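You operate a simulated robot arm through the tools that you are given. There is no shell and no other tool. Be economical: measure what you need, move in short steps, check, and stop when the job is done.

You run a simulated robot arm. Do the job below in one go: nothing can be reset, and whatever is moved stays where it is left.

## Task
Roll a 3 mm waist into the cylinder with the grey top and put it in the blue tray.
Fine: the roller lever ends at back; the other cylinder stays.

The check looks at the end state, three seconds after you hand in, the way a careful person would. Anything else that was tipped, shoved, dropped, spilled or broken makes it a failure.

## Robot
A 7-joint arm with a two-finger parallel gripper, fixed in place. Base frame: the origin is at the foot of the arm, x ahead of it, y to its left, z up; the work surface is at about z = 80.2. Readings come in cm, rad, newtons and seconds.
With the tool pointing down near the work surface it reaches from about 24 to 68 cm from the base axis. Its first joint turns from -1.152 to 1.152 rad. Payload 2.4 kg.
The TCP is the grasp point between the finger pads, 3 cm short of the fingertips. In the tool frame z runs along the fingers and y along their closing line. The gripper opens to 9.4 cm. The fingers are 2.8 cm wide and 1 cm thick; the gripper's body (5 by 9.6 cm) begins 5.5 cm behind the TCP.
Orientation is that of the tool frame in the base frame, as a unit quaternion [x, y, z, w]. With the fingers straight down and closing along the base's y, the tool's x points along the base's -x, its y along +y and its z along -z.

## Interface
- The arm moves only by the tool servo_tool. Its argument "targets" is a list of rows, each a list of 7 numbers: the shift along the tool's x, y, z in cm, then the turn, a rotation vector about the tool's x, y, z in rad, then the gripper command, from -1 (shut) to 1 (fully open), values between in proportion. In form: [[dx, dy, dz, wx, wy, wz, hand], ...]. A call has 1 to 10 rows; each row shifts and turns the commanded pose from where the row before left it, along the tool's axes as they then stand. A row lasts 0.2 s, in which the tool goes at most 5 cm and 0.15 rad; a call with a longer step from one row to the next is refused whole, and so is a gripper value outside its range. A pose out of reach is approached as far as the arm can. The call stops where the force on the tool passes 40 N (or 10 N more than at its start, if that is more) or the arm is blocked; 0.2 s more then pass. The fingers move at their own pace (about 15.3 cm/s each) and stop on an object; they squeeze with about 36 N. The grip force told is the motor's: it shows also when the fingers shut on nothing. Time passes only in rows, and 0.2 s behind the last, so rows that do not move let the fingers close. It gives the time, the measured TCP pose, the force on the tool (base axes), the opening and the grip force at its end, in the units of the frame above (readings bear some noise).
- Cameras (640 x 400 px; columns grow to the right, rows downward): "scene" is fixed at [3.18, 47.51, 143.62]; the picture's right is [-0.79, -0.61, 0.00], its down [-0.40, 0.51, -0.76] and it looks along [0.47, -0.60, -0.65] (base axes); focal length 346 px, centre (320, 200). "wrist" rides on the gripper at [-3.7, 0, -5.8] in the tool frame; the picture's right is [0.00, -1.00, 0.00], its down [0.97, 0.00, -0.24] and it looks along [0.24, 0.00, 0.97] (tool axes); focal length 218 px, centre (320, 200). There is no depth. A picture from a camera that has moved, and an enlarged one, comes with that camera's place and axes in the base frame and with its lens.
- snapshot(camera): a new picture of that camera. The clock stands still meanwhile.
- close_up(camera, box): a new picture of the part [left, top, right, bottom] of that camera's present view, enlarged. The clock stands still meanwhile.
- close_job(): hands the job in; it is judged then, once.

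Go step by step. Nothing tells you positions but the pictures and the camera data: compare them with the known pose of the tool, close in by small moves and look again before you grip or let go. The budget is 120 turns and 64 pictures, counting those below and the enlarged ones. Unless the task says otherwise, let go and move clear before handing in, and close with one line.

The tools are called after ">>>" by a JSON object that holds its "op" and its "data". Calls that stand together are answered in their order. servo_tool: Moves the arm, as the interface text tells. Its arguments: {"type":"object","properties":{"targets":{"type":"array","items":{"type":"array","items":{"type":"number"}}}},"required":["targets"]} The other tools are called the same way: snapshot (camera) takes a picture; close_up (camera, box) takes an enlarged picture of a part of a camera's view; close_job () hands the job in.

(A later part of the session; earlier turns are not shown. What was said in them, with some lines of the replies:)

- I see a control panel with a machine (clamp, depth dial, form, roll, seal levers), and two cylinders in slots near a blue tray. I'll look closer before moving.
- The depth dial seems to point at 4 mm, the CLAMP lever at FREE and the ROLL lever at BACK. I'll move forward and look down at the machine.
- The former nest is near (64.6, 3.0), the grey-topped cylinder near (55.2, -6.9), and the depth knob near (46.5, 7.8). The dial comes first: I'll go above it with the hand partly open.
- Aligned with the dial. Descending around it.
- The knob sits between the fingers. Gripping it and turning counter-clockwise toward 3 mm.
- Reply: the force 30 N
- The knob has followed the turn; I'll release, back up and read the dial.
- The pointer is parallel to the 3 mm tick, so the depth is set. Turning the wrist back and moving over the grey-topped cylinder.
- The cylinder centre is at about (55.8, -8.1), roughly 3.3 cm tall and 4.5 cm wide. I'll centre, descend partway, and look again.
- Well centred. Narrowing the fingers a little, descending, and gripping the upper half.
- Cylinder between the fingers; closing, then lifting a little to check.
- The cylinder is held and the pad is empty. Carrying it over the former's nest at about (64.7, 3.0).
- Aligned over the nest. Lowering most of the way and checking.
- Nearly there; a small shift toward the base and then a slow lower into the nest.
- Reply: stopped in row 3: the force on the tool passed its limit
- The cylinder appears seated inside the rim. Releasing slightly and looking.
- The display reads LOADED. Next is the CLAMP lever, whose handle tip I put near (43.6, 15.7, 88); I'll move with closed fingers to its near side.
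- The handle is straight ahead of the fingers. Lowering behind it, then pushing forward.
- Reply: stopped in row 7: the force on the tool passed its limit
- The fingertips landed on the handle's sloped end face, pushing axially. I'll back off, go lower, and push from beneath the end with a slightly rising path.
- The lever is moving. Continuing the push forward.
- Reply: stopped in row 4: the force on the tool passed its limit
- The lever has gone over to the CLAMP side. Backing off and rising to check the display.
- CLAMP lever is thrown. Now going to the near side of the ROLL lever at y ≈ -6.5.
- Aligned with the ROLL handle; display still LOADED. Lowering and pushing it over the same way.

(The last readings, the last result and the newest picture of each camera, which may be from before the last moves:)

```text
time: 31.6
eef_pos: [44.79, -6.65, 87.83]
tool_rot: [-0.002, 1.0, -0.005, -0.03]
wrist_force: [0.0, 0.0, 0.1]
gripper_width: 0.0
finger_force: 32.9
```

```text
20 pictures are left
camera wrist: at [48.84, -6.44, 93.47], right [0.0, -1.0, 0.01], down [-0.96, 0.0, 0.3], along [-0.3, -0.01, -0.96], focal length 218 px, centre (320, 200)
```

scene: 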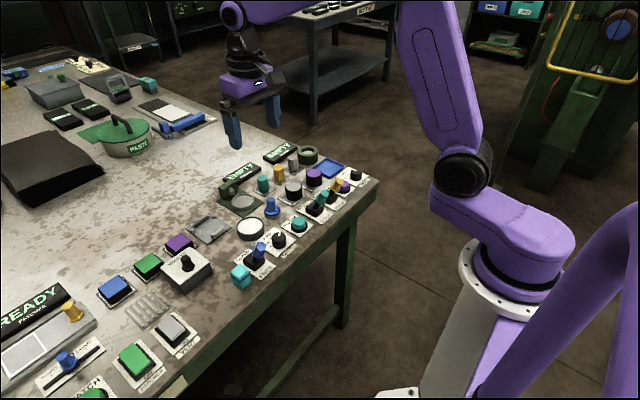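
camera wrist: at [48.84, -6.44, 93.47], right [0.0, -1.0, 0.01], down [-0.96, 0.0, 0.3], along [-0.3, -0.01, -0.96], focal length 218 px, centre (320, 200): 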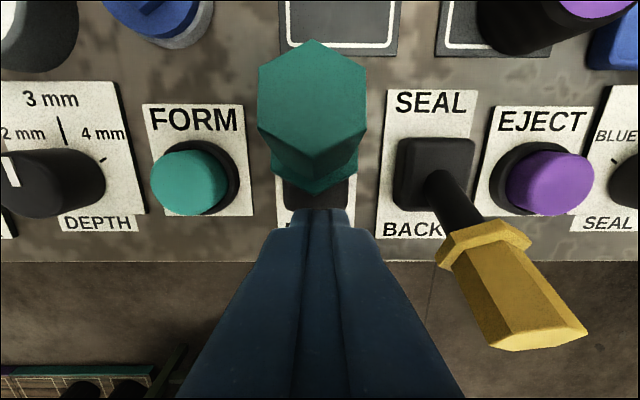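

The ROLL lever has flipped forward. Backing off, correcting the small tilt, and checking the display.

>>> {"op": "servo_tool", "data": {"targets": [[1.5, 0, -2, 0, -0.06, 0, -1], [0, 0, -4, 0, 0, 0, -1], [0, 0, -4, 0, 0, 0, -1], [0, 0, 0, 0, 0, 0, -1]]}}

>>> {"op": "close_up", "data": {"camera": "scene", "box": [190, 130, 350, 270]}}

```text
time: 32.6
eef_pos: [43.4, -6.35, 97.93]
tool_rot: [-0.003, 1.0, -0.004, 0.001]
wrist_force: [0.5, -0.5, -0.4]
gripper_width: 0.0
finger_force: 33.0
```

```text
2.86 times, centred on (270, 200) of scene
camera zoom: at [3.18, 47.51, 143.62], right [-0.79, -0.61, 0.0], down [-0.4, 0.51, -0.76], along [0.47, -0.6, -0.65], focal length 989 px, centre (463, 200)
```

zoom: 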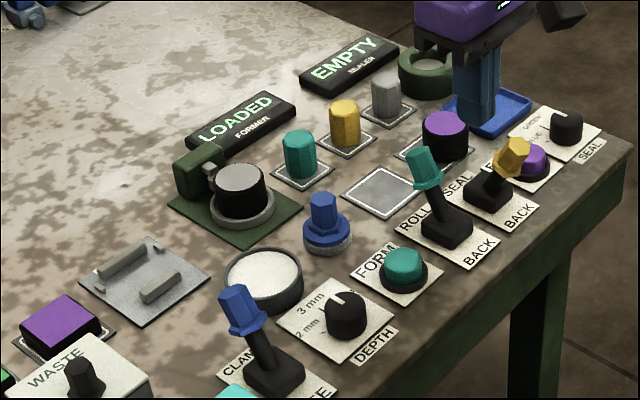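

The lever is at ROLL and the roller seems to have advanced. Letting a little time pass and looking closer.

>>> {"op": "servo_tool", "data": {"targets": [[0, 0, 0, 0, 0, 0, -1], [0, 0, 0, 0, 0, 0, -1], [0, 0, 0, 0, 0, 0, -1], [0, 0, 0, 0, 0, 0, -1], [0, 0, 0, 0, 0, 0, -1], [0, 0, 0, 0, 0, 0, -1], [0, 0, 0, 0, 0, 0, -1], [0, 0, 0, 0, 0, 0, -1], [0, 0, 0, 0, 0, 0, -1], [0, 0, 0, 0, 0, 0, -1]]}}

>>> {"op": "close_up", "data": {"camera": "scene", "box": [225, 155, 285, 200]}}

```text
time: 34.8
eef_pos: [43.38, -6.32, 97.87]
tool_rot: [-0.001, 1.0, -0.005, 0.002]
wrist_force: [0.5, -0.5, -0.5]
gripper_width: 0.0
finger_force: 32.5
```

```text
8.89 times, centred on (255, 178) of scene
camera zoom: at [3.18, 47.51, 143.62], right [-0.79, -0.61, 0.0], down [-0.4, 0.51, -0.76], along [0.47, -0.6, -0.65], focal length 3078 px, centre (898, 400)
```

zoom: 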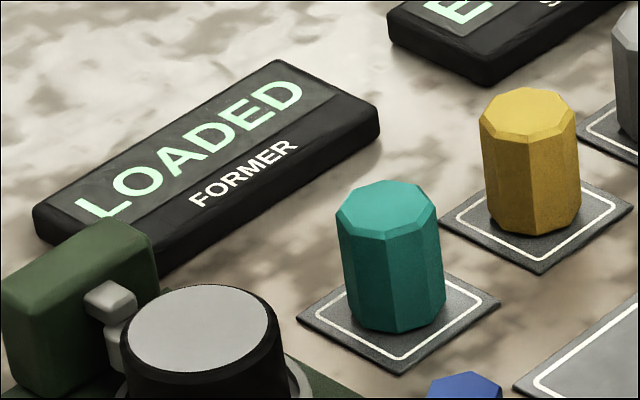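

The roller now touches the cylinder but the display still says LOADED, so FORM must be pressed next. Moving above the teal FORM button.

>>> {"op": "servo_tool", "data": {"targets": [[-1.5, 3.4, 0, 0, 0, 0, -1], [-1.5, 3.4, 0, 0, 0, 0, -1], [0, 0, 3, 0, 0, 0, -1], [0, 0, 3, 0, 0, 0, -1], [0, 0, 3, 0, 0, 0, -1], [0, 0, 1.5, 0, 0, 0, -1], [0, 0, 0, 0, 0, 0, -1]]}}

>>> {"op": "snapshot", "data": {"camera": "wrist"}}

>>> {"op": "close_up", "data": {"camera": "scene", "box": [220, 150, 340, 260]}}

```text
time: 36.4
eef_pos: [46.25, 0.39, 87.39]
tool_rot: [-0.002, 1.0, -0.006, 0.001]
wrist_force: [0.2, -0.1, -0.6]
gripper_width: 0.02
finger_force: 32.8
```

```text
17 pictures are left
camera wrist: at [50.08, 0.34, 93.23], right [0.0, -1.0, 0.01], down [-0.97, 0.0, 0.24], along [-0.24, -0.01, -0.97], focal length 218 px, centre (320, 200)
```

wrist: 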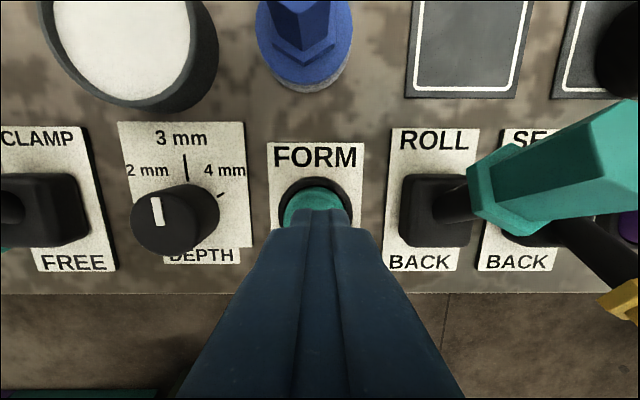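

```text
3.64 times, centred on (280, 205) of scene
camera zoom: at [3.18, 47.51, 143.62], right [-0.79, -0.61, 0.0], down [-0.4, 0.51, -0.76], along [0.47, -0.6, -0.65], focal length 1259 px, centre (466, 182)
```

zoom: 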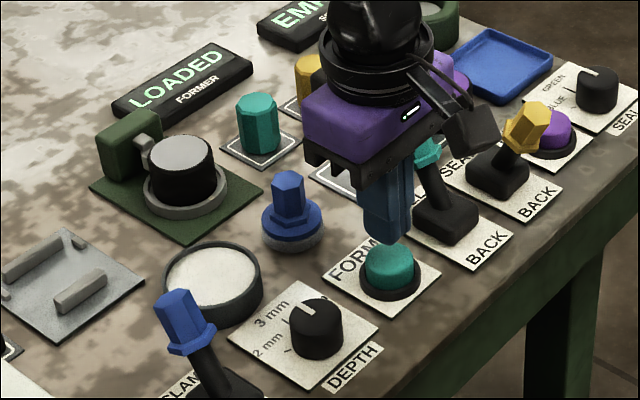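

Over the FORM button. Pressing down gently until contact.

>>> {"op": "servo_tool", "data": {"targets": [[-0.1, 0, 0.8, 0, 0, 0, -1], [0, 0, 0.5, 0, 0, 0, -1], [0, 0, 0.3, 0, 0, 0, -1], [0, 0, 0.3, 0, 0, 0, -1], [0, 0, 0.3, 0, 0, 0, -1], [0, 0, 0.3, 0, 0, 0, -1], [0, 0, 0.3, 0, 0, 0, -1], [0, 0, 0, 0, 0, 0, -1]]}}

>>> {"op": "close_up", "data": {"camera": "scene", "box": [220, 150, 340, 260]}}

```text
time: 38.2
eef_pos: [46.57, 0.39, 84.95]
tool_rot: [-0.003, 1.0, -0.006, 0.004]
wrist_force: [-6.7, -0.2, 31.8]
gripper_width: 0.0
finger_force: 32.7
stopped in row 8: the force on the tool passed its limit (the readings are from after the stop); the commanded pose is now the measured one
```

```text
3.64 times, centred on (280, 205) of scene
camera zoom: at [3.05, 47.51, 143.62], right [-0.79, -0.61, 0.0], down [-0.4, 0.51, -0.76], along [0.47, -0.6, -0.65], focal length 1259 px, centre (466, 182)
```

zoom: 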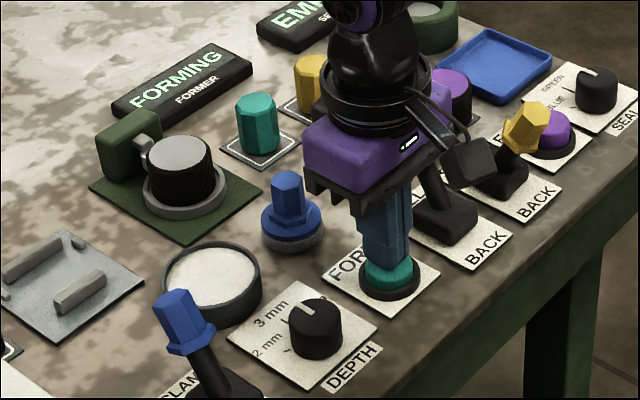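

FORMING has begun. Lifting off the button and waiting for the cycle.

>>> {"op": "servo_tool", "data": {"targets": [[0, 0, -2, 0, 0, 0, -1], [0, 0, -4, 0, 0, 0, -1], [0, 0, -4, 0, 0, 0, -1], [0, 0, -2, 0, 0, 0, -1], [0, 0, 0, 0, 0, 0, -1], [0, 0, 0, 0, 0, 0, -1], [0, 0, 0, 0, 0, 0, -1], [0, 0, 0, 0, 0, 0, -1], [0, 0, 0, 0, 0, 0, -1], [0, 0, 0, 0, 0, 0, -1]]}}

>>> {"op": "close_up", "data": {"camera": "scene", "box": [210, 145, 290, 215]}}

```text
time: 40.4
eef_pos: [46.68, 0.47, 96.68]
tool_rot: [-0.002, 1.0, -0.006, 0.001]
wrist_force: [-0.1, 0.9, 0.4]
gripper_width: 0.01
finger_force: 33.0
```

```text
5.71 times, centred on (250, 180) of scene
camera zoom: at [3.18, 47.51, 143.62], right [-0.79, -0.61, 0.0], down [-0.4, 0.51, -0.76], along [0.47, -0.6, -0.65], focal length 1979 px, centre (720, 314)
```

zoom: 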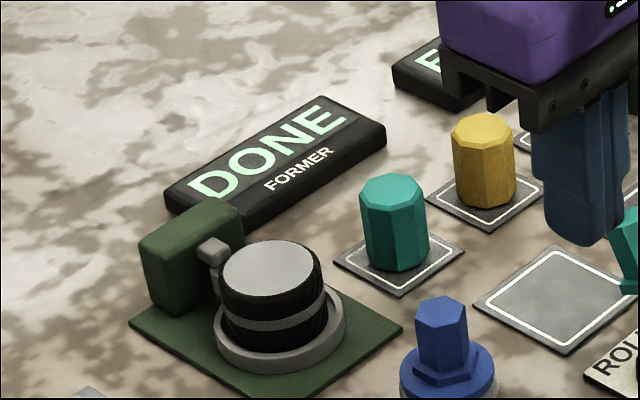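

DONE, with a waist band visible. Now I'll go to the far side of the ROLL lever to bring it BACK.

>>> {"op": "servo_tool", "data": {"targets": [[-4, -3.5, 0, 0, 0, 0, -1], [-4, -3.5, 0, 0, 0, 0, -1], [0, 0, 3, 0, 0, 0, -1], [0, 0, 0, 0, 0, 0, -1]]}}

>>> {"op": "snapshot", "data": {"camera": "wrist"}}

>>> {"op": "close_up", "data": {"camera": "scene", "box": [260, 140, 380, 230]}}

```text
refused: row 1 steps farther than a row can; nothing moved
```

```text
13 pictures are left
camera wrist: at [50.23, 0.42, 102.47], right [0.0, -1.0, 0.01], down [-0.97, 0.0, 0.24], along [-0.24, -0.01, -0.97], focal length 218 px, centre (320, 200)
```

wrist: 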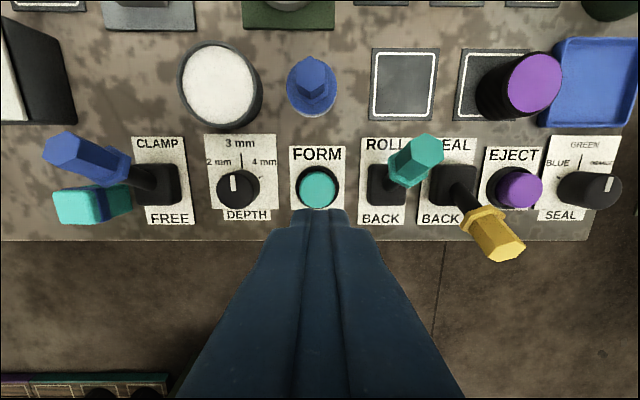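

```text
4.44 times, centred on (320, 185) of scene
camera zoom: at [3.18, 47.51, 143.62], right [-0.79, -0.61, 0.0], down [-0.4, 0.51, -0.76], along [0.47, -0.6, -0.65], focal length 1539 px, centre (320, 267)
```

zoom: 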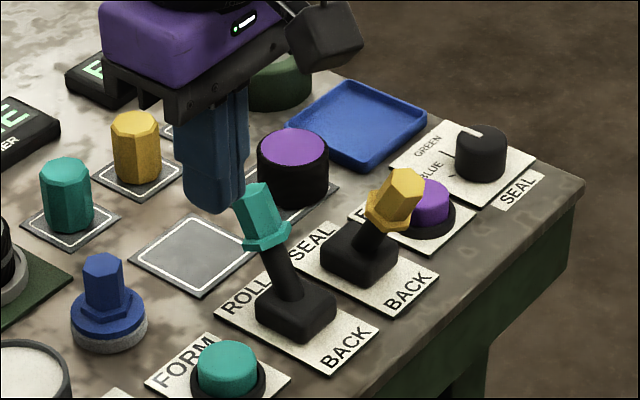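

I see the handle end near (50.2, -6.4, 88). Repeating with smaller steps to the far side, at x ≈ 54.2.

>>> {"op": "servo_tool", "data": {"targets": [[-2.5, -2.3, 0, 0, 0, 0, -1], [-2.5, -2.3, 0, 0, 0, 0, -1], [-2.5, -2.4, 0, 0, 0, 0, -1], [0, 0, 3, 0, 0, 0, -1], [0, 0, 3.5, 0, 0, 0, -1], [0, 0, 3.5, 0, 0, 0, -1], [0, 0, 0, 0, 0, 0, -1]]}}

>>> {"op": "snapshot", "data": {"camera": "wrist"}}

```text
time: 42.0
eef_pos: [54.22, -6.69, 86.59]
tool_rot: [-0.002, 1.0, -0.006, 0.001]
wrist_force: [-0.4, -0.9, 0.0]
gripper_width: 0.0
finger_force: 32.6
```

```text
11 pictures are left
camera wrist: at [57.8, -6.65, 92.48], right [0.0, -1.0, 0.01], down [-0.97, 0.0, 0.24], along [-0.24, -0.01, -0.97], focal length 218 px, centre (320, 200)
```

wrist: 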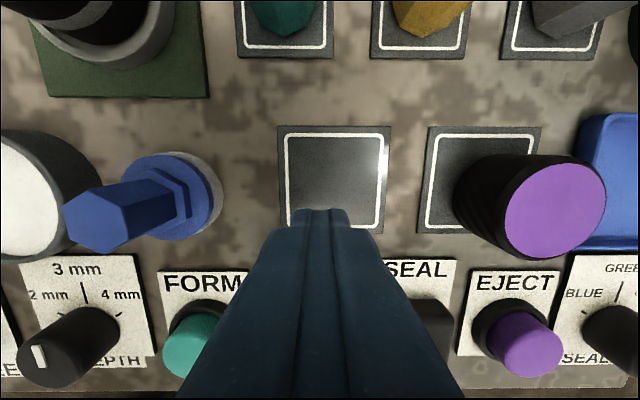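

Clear around. Pushing back toward the base with a slightly rising path.

>>> {"op": "servo_tool", "data": {"targets": [[0.7, 0.1, 0, 0, 0, 0, -1], [0.7, 0, -0.2, 0, 0, 0, -1], [0.7, 0, -0.3, 0, 0, 0, -1], [0.7, 0, -0.3, 0, 0, 0, -1], [0.7, 0, -0.3, 0, 0, 0, -1], [0.7, 0, -0.2, 0, 0, 0, -1], [0.6, 0, 0, 0, 0, 0, -1], [0.3, 0, 0, 0, 0, 0, -1], [0, 0, 0, 0, 0, 0, -1]]}}

>>> {"op": "close_up", "data": {"camera": "scene", "box": [220, 140, 360, 240]}}

```text
time: 44.0
eef_pos: [49.0, -6.5, 88.05]
tool_rot: [-0.001, 1.0, -0.005, 0.001]
wrist_force: [-0.5, 0.2, 0.4]
gripper_width: 0.01
finger_force: 33.0
```

```text
4.00 times, centred on (290, 190) of scene
camera zoom: at [3.18, 47.51, 143.62], right [-0.79, -0.61, 0.0], down [-0.4, 0.51, -0.76], along [0.47, -0.6, -0.65], focal length 1385 px, centre (440, 240)
```

zoom: 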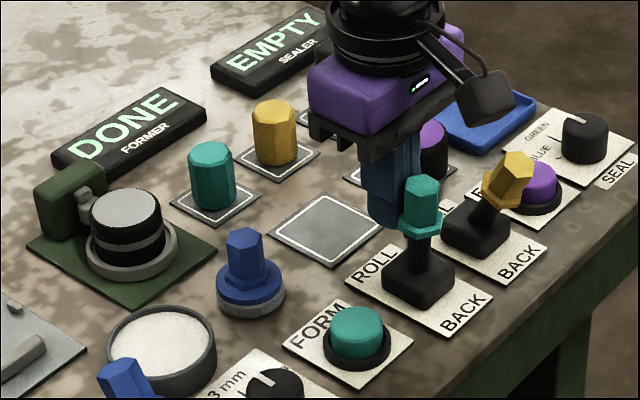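

The lever is upright; pushing on further.

>>> {"op": "servo_tool", "data": {"targets": [[0.5, 0, 0, 0, 0, 0, -1], [0.5, 0, 0, 0, 0, 0, -1], [0.4, 0, 0, 0, 0, 0, -1], [0.3, 0, 0, 0, 0, 0, -1], [0, 0, 0, 0, 0, 0, -1]]}}

>>> {"op": "close_up", "data": {"camera": "scene", "box": [220, 140, 360, 240]}}

```text
time: 45.2
eef_pos: [47.22, -6.51, 88.02]
tool_rot: [-0.002, 1.0, -0.006, 0.001]
wrist_force: [0.4, -0.4, -0.1]
gripper_width: 0.03
finger_force: 32.5
```

```text
4.00 times, centred on (290, 190) of scene
camera zoom: at [3.18, 47.51, 143.62], right [-0.79, -0.61, 0.0], down [-0.4, 0.51, -0.76], along [0.47, -0.6, -0.65], focal length 1385 px, centre (440, 240)
```

zoom: 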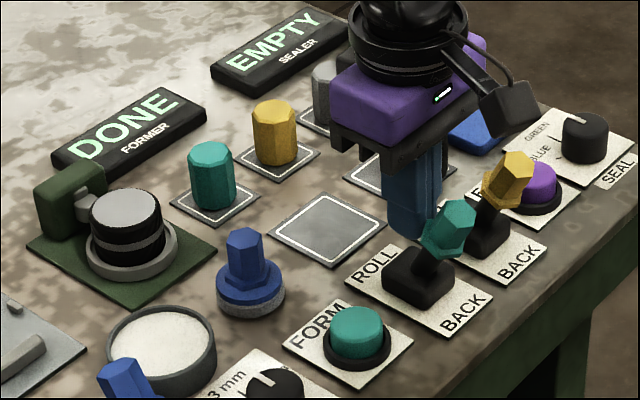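

ROLL lever is BACK and the roller has withdrawn. Now the CLAMP lever to FREE, pushing from its far side.

>>> {"op": "servo_tool", "data": {"targets": [[-0.5, 0, -4.5, 0, 0, 0, -1], [0, 0, -4.5, 0, 0, 0, -1], [-1.1, 3.72, 0, 0, 0, 0, -1], [-1.1, 3.72, 0, 0, 0, 0, -1], [-1.1, 3.72, 0, 0, 0, 0, -1], [-1.1, 3.72, 0, 0, 0, 0, -1], [-1.1, 3.72, 0, 0, 0, 0, -1], [-1.1, 3.72, 0, 0, 0, 0, -1], [0, 0, 0, 0, 0, 0, -1]]}}

>>> {"op": "snapshot", "data": {"camera": "wrist"}}

```text
time: 47.2
eef_pos: [54.3, 15.85, 96.73]
tool_rot: [-0.002, 1.0, -0.005, 0.001]
wrist_force: [-0.3, -0.2, -0.5]
gripper_width: 0.0
finger_force: 32.7
```

```text
8 pictures are left
camera wrist: at [57.9, 16.05, 102.65], right [0.0, -1.0, 0.01], down [-0.97, 0.0, 0.24], along [-0.24, -0.01, -0.97], focal length 218 px, centre (320, 200)
```

wrist: 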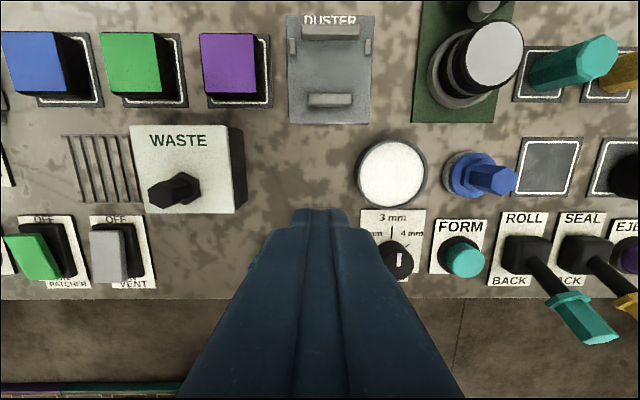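

The lane is clear. Lowering and pushing the CLAMP lever toward FREE.

>>> {"op": "servo_tool", "data": {"targets": [[0, 0, 3.5, 0, 0, 0, -1], [0, 0, 3.5, 0, 0, 0, -1], [0, 0, 3.2, 0, 0, 0, -1], [0, 0, 0, 0, 0, 0, -1]]}}

>>> {"op": "servo_tool", "data": {"targets": [[0.7, 0, 0, 0, 0, 0, -1], [0.7, 0, -0.2, 0, 0, 0, -1], [0.7, 0, -0.3, 0, 0, 0, -1], [0.7, 0, -0.3, 0, 0, 0, -1], [0.7, 0, -0.3, 0, 0, 0, -1], [0.7, 0, -0.2, 0, 0, 0, -1], [0.7, 0, 0, 0, 0, 0, -1], [0.7, 0, 0, 0, 0, 0, -1], [0.7, 0, 0, 0, 0, 0, -1], [0.7, 0, 0, 0, 0, 0, -1]]}}

>>> {"op": "servo_tool", "data": {"targets": [[-0.5, 0, -4.5, 0, 0, 0, -1], [0, 0, -4.5, 0, 0, 0, -1], [0, 0, 0, 0, 0, 0, 0]]}}

>>> {"op": "close_up", "data": {"camera": "scene", "box": [200, 130, 370, 270]}}

```text
time: 48.2
eef_pos: [54.16, 15.69, 86.6]
tool_rot: [-0.002, 1.0, -0.005, 0.002]
wrist_force: [-1.0, -0.4, -0.2]
gripper_width: 0.0
finger_force: 32.6
```

```text
time: 50.4
eef_pos: [47.32, 15.72, 87.86]
tool_rot: [-0.002, 1.0, -0.004, 0.001]
wrist_force: [2.7, -1.4, 0.6]
gripper_width: 0.0
finger_force: 32.8
```

```text
time: 51.2
eef_pos: [47.86, 15.59, 96.98]
tool_rot: [-0.002, 1.0, -0.005, 0.002]
wrist_force: [0.0, 0.5, 0.2]
gripper_width: 4.72
finger_force: 0.1
```

```text
2.86 times, centred on (285, 200) of scene
camera zoom: at [3.18, 47.51, 143.62], right [-0.79, -0.61, 0.0], down [-0.4, 0.51, -0.76], along [0.47, -0.6, -0.65], focal length 989 px, centre (420, 200)
```

zoom: 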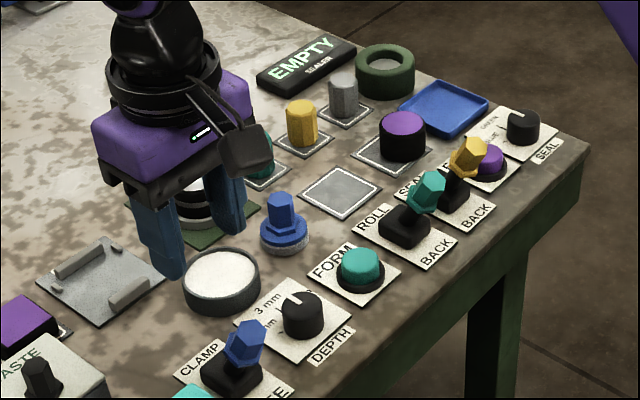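

The clamp is FREE. Returning over the formed cylinder with the hand open.

>>> {"op": "servo_tool", "data": {"targets": [[-3.35, -2.5, 0, 0, 0, 0, 0.3], [-3.35, -2.5, 0, 0, 0, 0, 0.3], [-3.35, -2.5, 0, 0, 0, 0, 0.3], [-3.35, -2.5, 0, 0, 0, 0, 0.3], [-3.35, -2.5, 0, 0, 0, 0, 0.3], [0, 0, 4, 0, 0, 0, 0.3], [0, 0, 3, 0, 0, 0, 0.3], [0, 0, 0, 0, 0, 0, 0.3]]}}

>>> {"op": "snapshot", "data": {"camera": "wrist"}}

```text
time: 53.0
eef_pos: [64.58, 3.52, 90.01]
tool_rot: [-0.001, 1.0, -0.006, 0.001]
wrist_force: [0.1, -0.2, -0.6]
gripper_width: 6.11
finger_force: 0.0
```

```text
6 pictures are left
camera wrist: at [68.22, 3.44, 95.88], right [0.0, -1.0, 0.01], down [-0.97, 0.0, 0.24], along [-0.24, -0.01, -0.97], focal length 218 px, centre (320, 200)
```

wrist: 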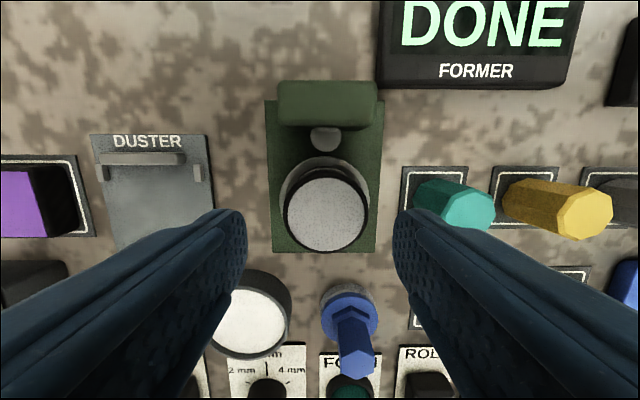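

The cylinder is at about (64.9, 2.95). Shifting, descending to the earlier grip height, gripping and lifting.

>>> {"op": "servo_tool", "data": {"targets": [[-0.15, -0.5, 0, 0, 0, 0, 0.3], [0, 0, 2, 0, 0, 0, 0.3], [0, 0, 1.5, 0, 0, 0, 0.3], [0, 0, 0.5, 0, 0, 0, 0.3], [0, 0, 0, 0, 0, 0, 0.3], [0, 0, 0, 0, 0, 0, -0.6], [0, 0, 0, 0, 0, 0, -0.6], [0, 0, 0, 0, 0, 0, -0.6]]}}

>>> {"op": "servo_tool", "data": {"targets": [[0, 0, -1, 0, 0, 0, -0.6], [0, 0, -3, 0, 0, 0, -0.6], [0, 0, -4, 0, 0, 0, -0.6], [0, 0, 0, 0, 0, 0, -0.6]]}}

>>> {"op": "close_up", "data": {"camera": "scene", "box": [200, 110, 370, 230]}}

```text
time: 54.8
eef_pos: [64.82, 2.75, 86.05]
tool_rot: [-0.003, 1.0, -0.004, 0.002]
wrist_force: [0.3, 0.0, 0.4]
gripper_width: 4.71
finger_force: 36.5
```

```text
time: 55.8
eef_pos: [64.59, 2.85, 93.99]
tool_rot: [-0.004, 1.0, -0.005, 0.002]
wrist_force: [-0.7, 0.3, -0.7]
gripper_width: 4.68
finger_force: 35.9
```

```text
3.33 times, centred on (285, 170) of scene
camera zoom: at [3.18, 47.51, 143.62], right [-0.79, -0.61, 0.0], down [-0.4, 0.51, -0.76], along [0.47, -0.6, -0.65], focal length 1154 px, centre (437, 300)
```

zoom: 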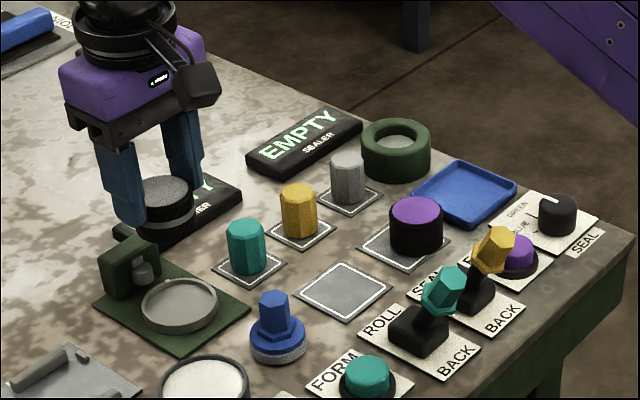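

The waisted cylinder is held at full width. Carrying it over the blue tray at about (56.0, -24.9).

>>> {"op": "servo_tool", "data": {"targets": [[1.23, -3.96, 0, 0, 0, 0, -0.6], [1.23, -3.96, 0, 0, 0, 0, -0.6], [1.23, -3.96, 0, 0, 0, 0, -0.6], [1.23, -3.96, 0, 0, 0, 0, -0.6], [1.23, -3.96, 0, 0, 0, 0, -0.6], [1.23, -3.96, 0, 0, 0, 0, -0.6], [1.23, -3.96, 0, 0, 0, 0, -0.6], [0, 0, 2, 0, 0, 0, -0.6], [0, 0, 2, 0, 0, 0, -0.6], [0, 0, 0, 0, 0, 0, -0.6]]}}

>>> {"op": "snapshot", "data": {"camera": "wrist"}}

>>> {"op": "close_up", "data": {"camera": "scene", "box": [270, 110, 390, 220]}}

```text
time: 58.0
eef_pos: [56.15, -24.86, 90.17]
tool_rot: [-0.002, 1.0, -0.005, 0.001]
wrist_force: [-0.5, -0.5, -0.6]
gripper_width: 4.66
finger_force: 35.6
```

```text
4 pictures are left
camera wrist: at [59.93, -24.84, 96.08], right [0.0, -1.0, 0.01], down [-0.97, 0.0, 0.24], along [-0.24, -0.01, -0.97], focal length 218 px, centre (320, 200)
```

wrist: 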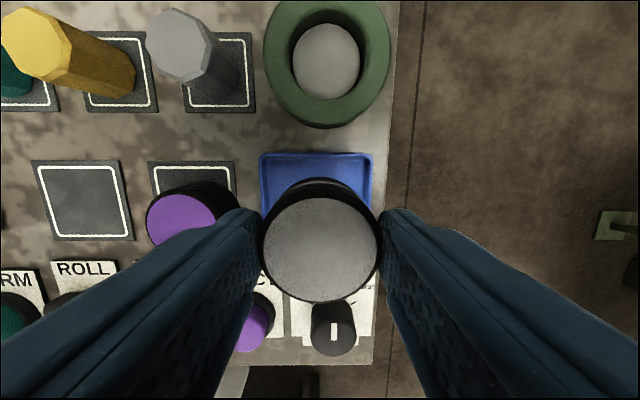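

```text
3.64 times, centred on (330, 165) of scene
camera zoom: at [3.18, 47.51, 143.62], right [-0.79, -0.61, 0.0], down [-0.4, 0.51, -0.76], along [0.47, -0.6, -0.65], focal length 1259 px, centre (284, 327)
```

zoom: 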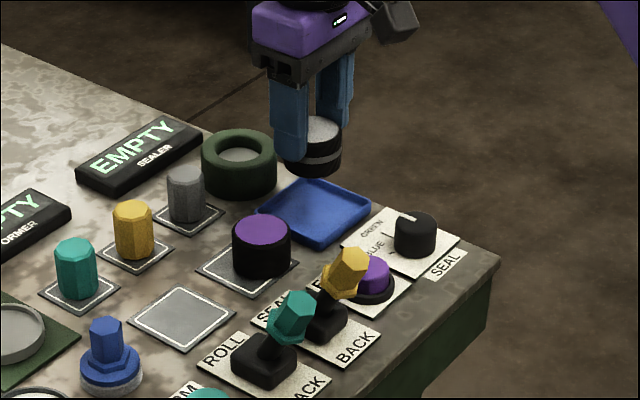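

Small correction to the tray centre (55.8, -24.5), then lowering gently to contact.

>>> {"op": "servo_tool", "data": {"targets": [[0.3, 0.35, 1.5, 0, 0, 0, -0.6], [0, 0, 1.5, 0, 0, 0, -0.6], [0, 0, 0.8, 0, 0, 0, -0.6], [0, 0, 0.3, 0, 0, 0, -0.6], [0, 0, 0.2, 0, 0, 0, -0.6], [0, 0, 0.2, 0, 0, 0, -0.6], [0, 0, 0.2, 0, 0, 0, -0.6], [0, 0, 0.15, 0, 0, 0, -0.6]]}}

>>> {"op": "close_up", "data": {"camera": "scene", "box": [295, 130, 375, 200]}}

```text
time: 59.8
eef_pos: [55.94, -24.61, 85.4]
tool_rot: [-0.002, 1.0, -0.006, 0.002]
wrist_force: [-0.6, -0.6, -0.8]
gripper_width: 4.7
finger_force: 36.5
```

```text
5.71 times, centred on (335, 165) of scene
camera zoom: at [3.18, 47.51, 143.62], right [-0.79, -0.61, 0.0], down [-0.4, 0.51, -0.76], along [0.47, -0.6, -0.65], focal length 1979 px, centre (234, 400)
```

zoom: 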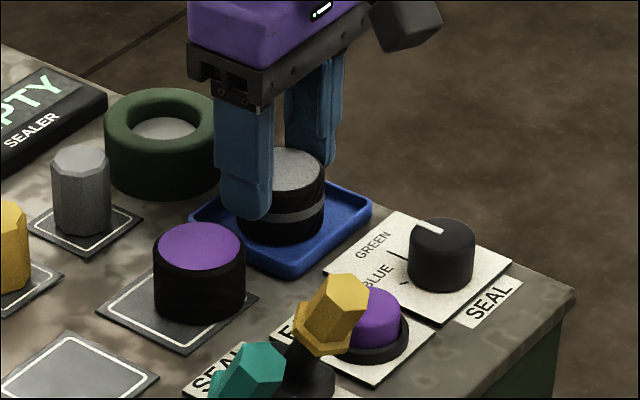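

It is inside the tray, not quite touching. A bit lower to touch, then release and rise.

>>> {"op": "servo_tool", "data": {"targets": [[0, 0, 0.1, 0, 0, 0, -0.6], [0, 0, 0.1, 0, 0, 0, -0.6], [0, 0, 0.1, 0, 0, 0, -0.6], [0, 0, 0, 0, 0, 0, -0.6]]}}

```text
time: 60.8
eef_pos: [55.9, -24.63, 85.44]
tool_rot: [-0.002, 1.0, -0.005, 0.003]
wrist_force: [-11.3, 4.0, 38.4]
gripper_width: 4.67
finger_force: 36.4
```

Contact with the tray floor is felt. Releasing and rising straight up.

>>> {"op": "servo_tool", "data": {"targets": [[0, 0, -0.2, 0, 0, 0, -0.6], [0, 0, 0, 0, 0, 0, 0.2], [0, 0, 0, 0, 0, 0, 0.2], [0, 0, -2, 0, 0, 0, 0.2], [0, 0, -4, 0, 0, 0, 0.2], [0, 0, -4, 0, 0, 0, 0.2], [0, 0, -4, 0, 0, 0, 0.2], [0, 0, 0, 0, 0, 0, 0.2]]}}

>>> {"op": "snapshot", "data": {"camera": "scene"}}

>>> {"op": "close_up", "data": {"camera": "scene", "box": [220, 130, 380, 260]}}

```text
time: 62.6
eef_pos: [55.99, -24.54, 99.3]
tool_rot: [-0.002, 1.0, -0.004, 0.002]
wrist_force: [0.0, 0.0, -0.1]
gripper_width: 5.65
finger_force: 0.1
```

```text
1 pictures are left
```

scene: 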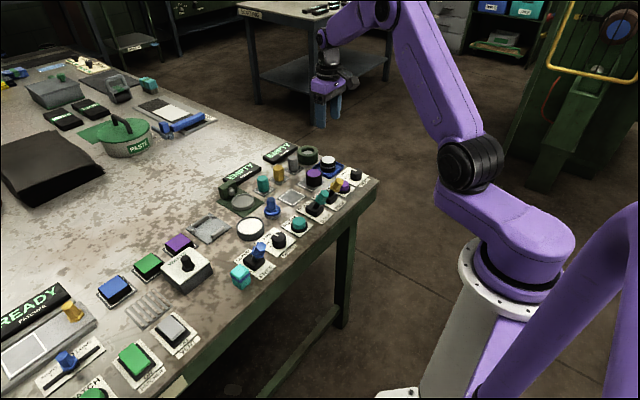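

```text
3.08 times, centred on (300, 195) of scene
camera zoom: at [3.18, 47.51, 143.62], right [-0.79, -0.61, 0.0], down [-0.4, 0.51, -0.76], along [0.47, -0.6, -0.65], focal length 1065 px, centre (382, 215)
```

zoom: 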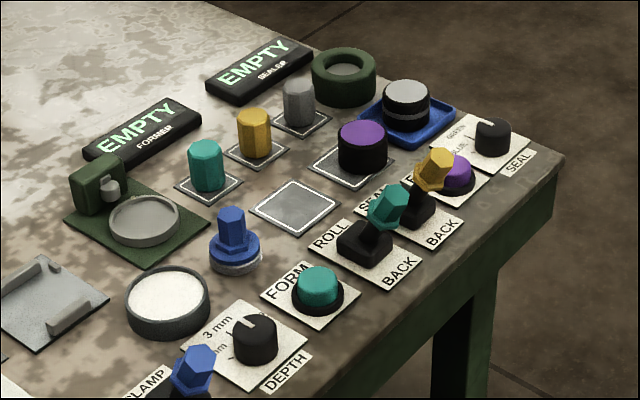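

The waisted cylinder stands upright in the blue tray, the ROLL lever is at BACK, the clamp is free, and the other cylinder hasn't moved. I'm handing in.

>>> {"op": "close_job", "data": {}}

```text
The job is handed in.
```

The grey-topped cylinder was rolled with the depth dial set to 3 mm and stands in the blue tray; the roller lever is at BACK and the other cylinder was not touched.
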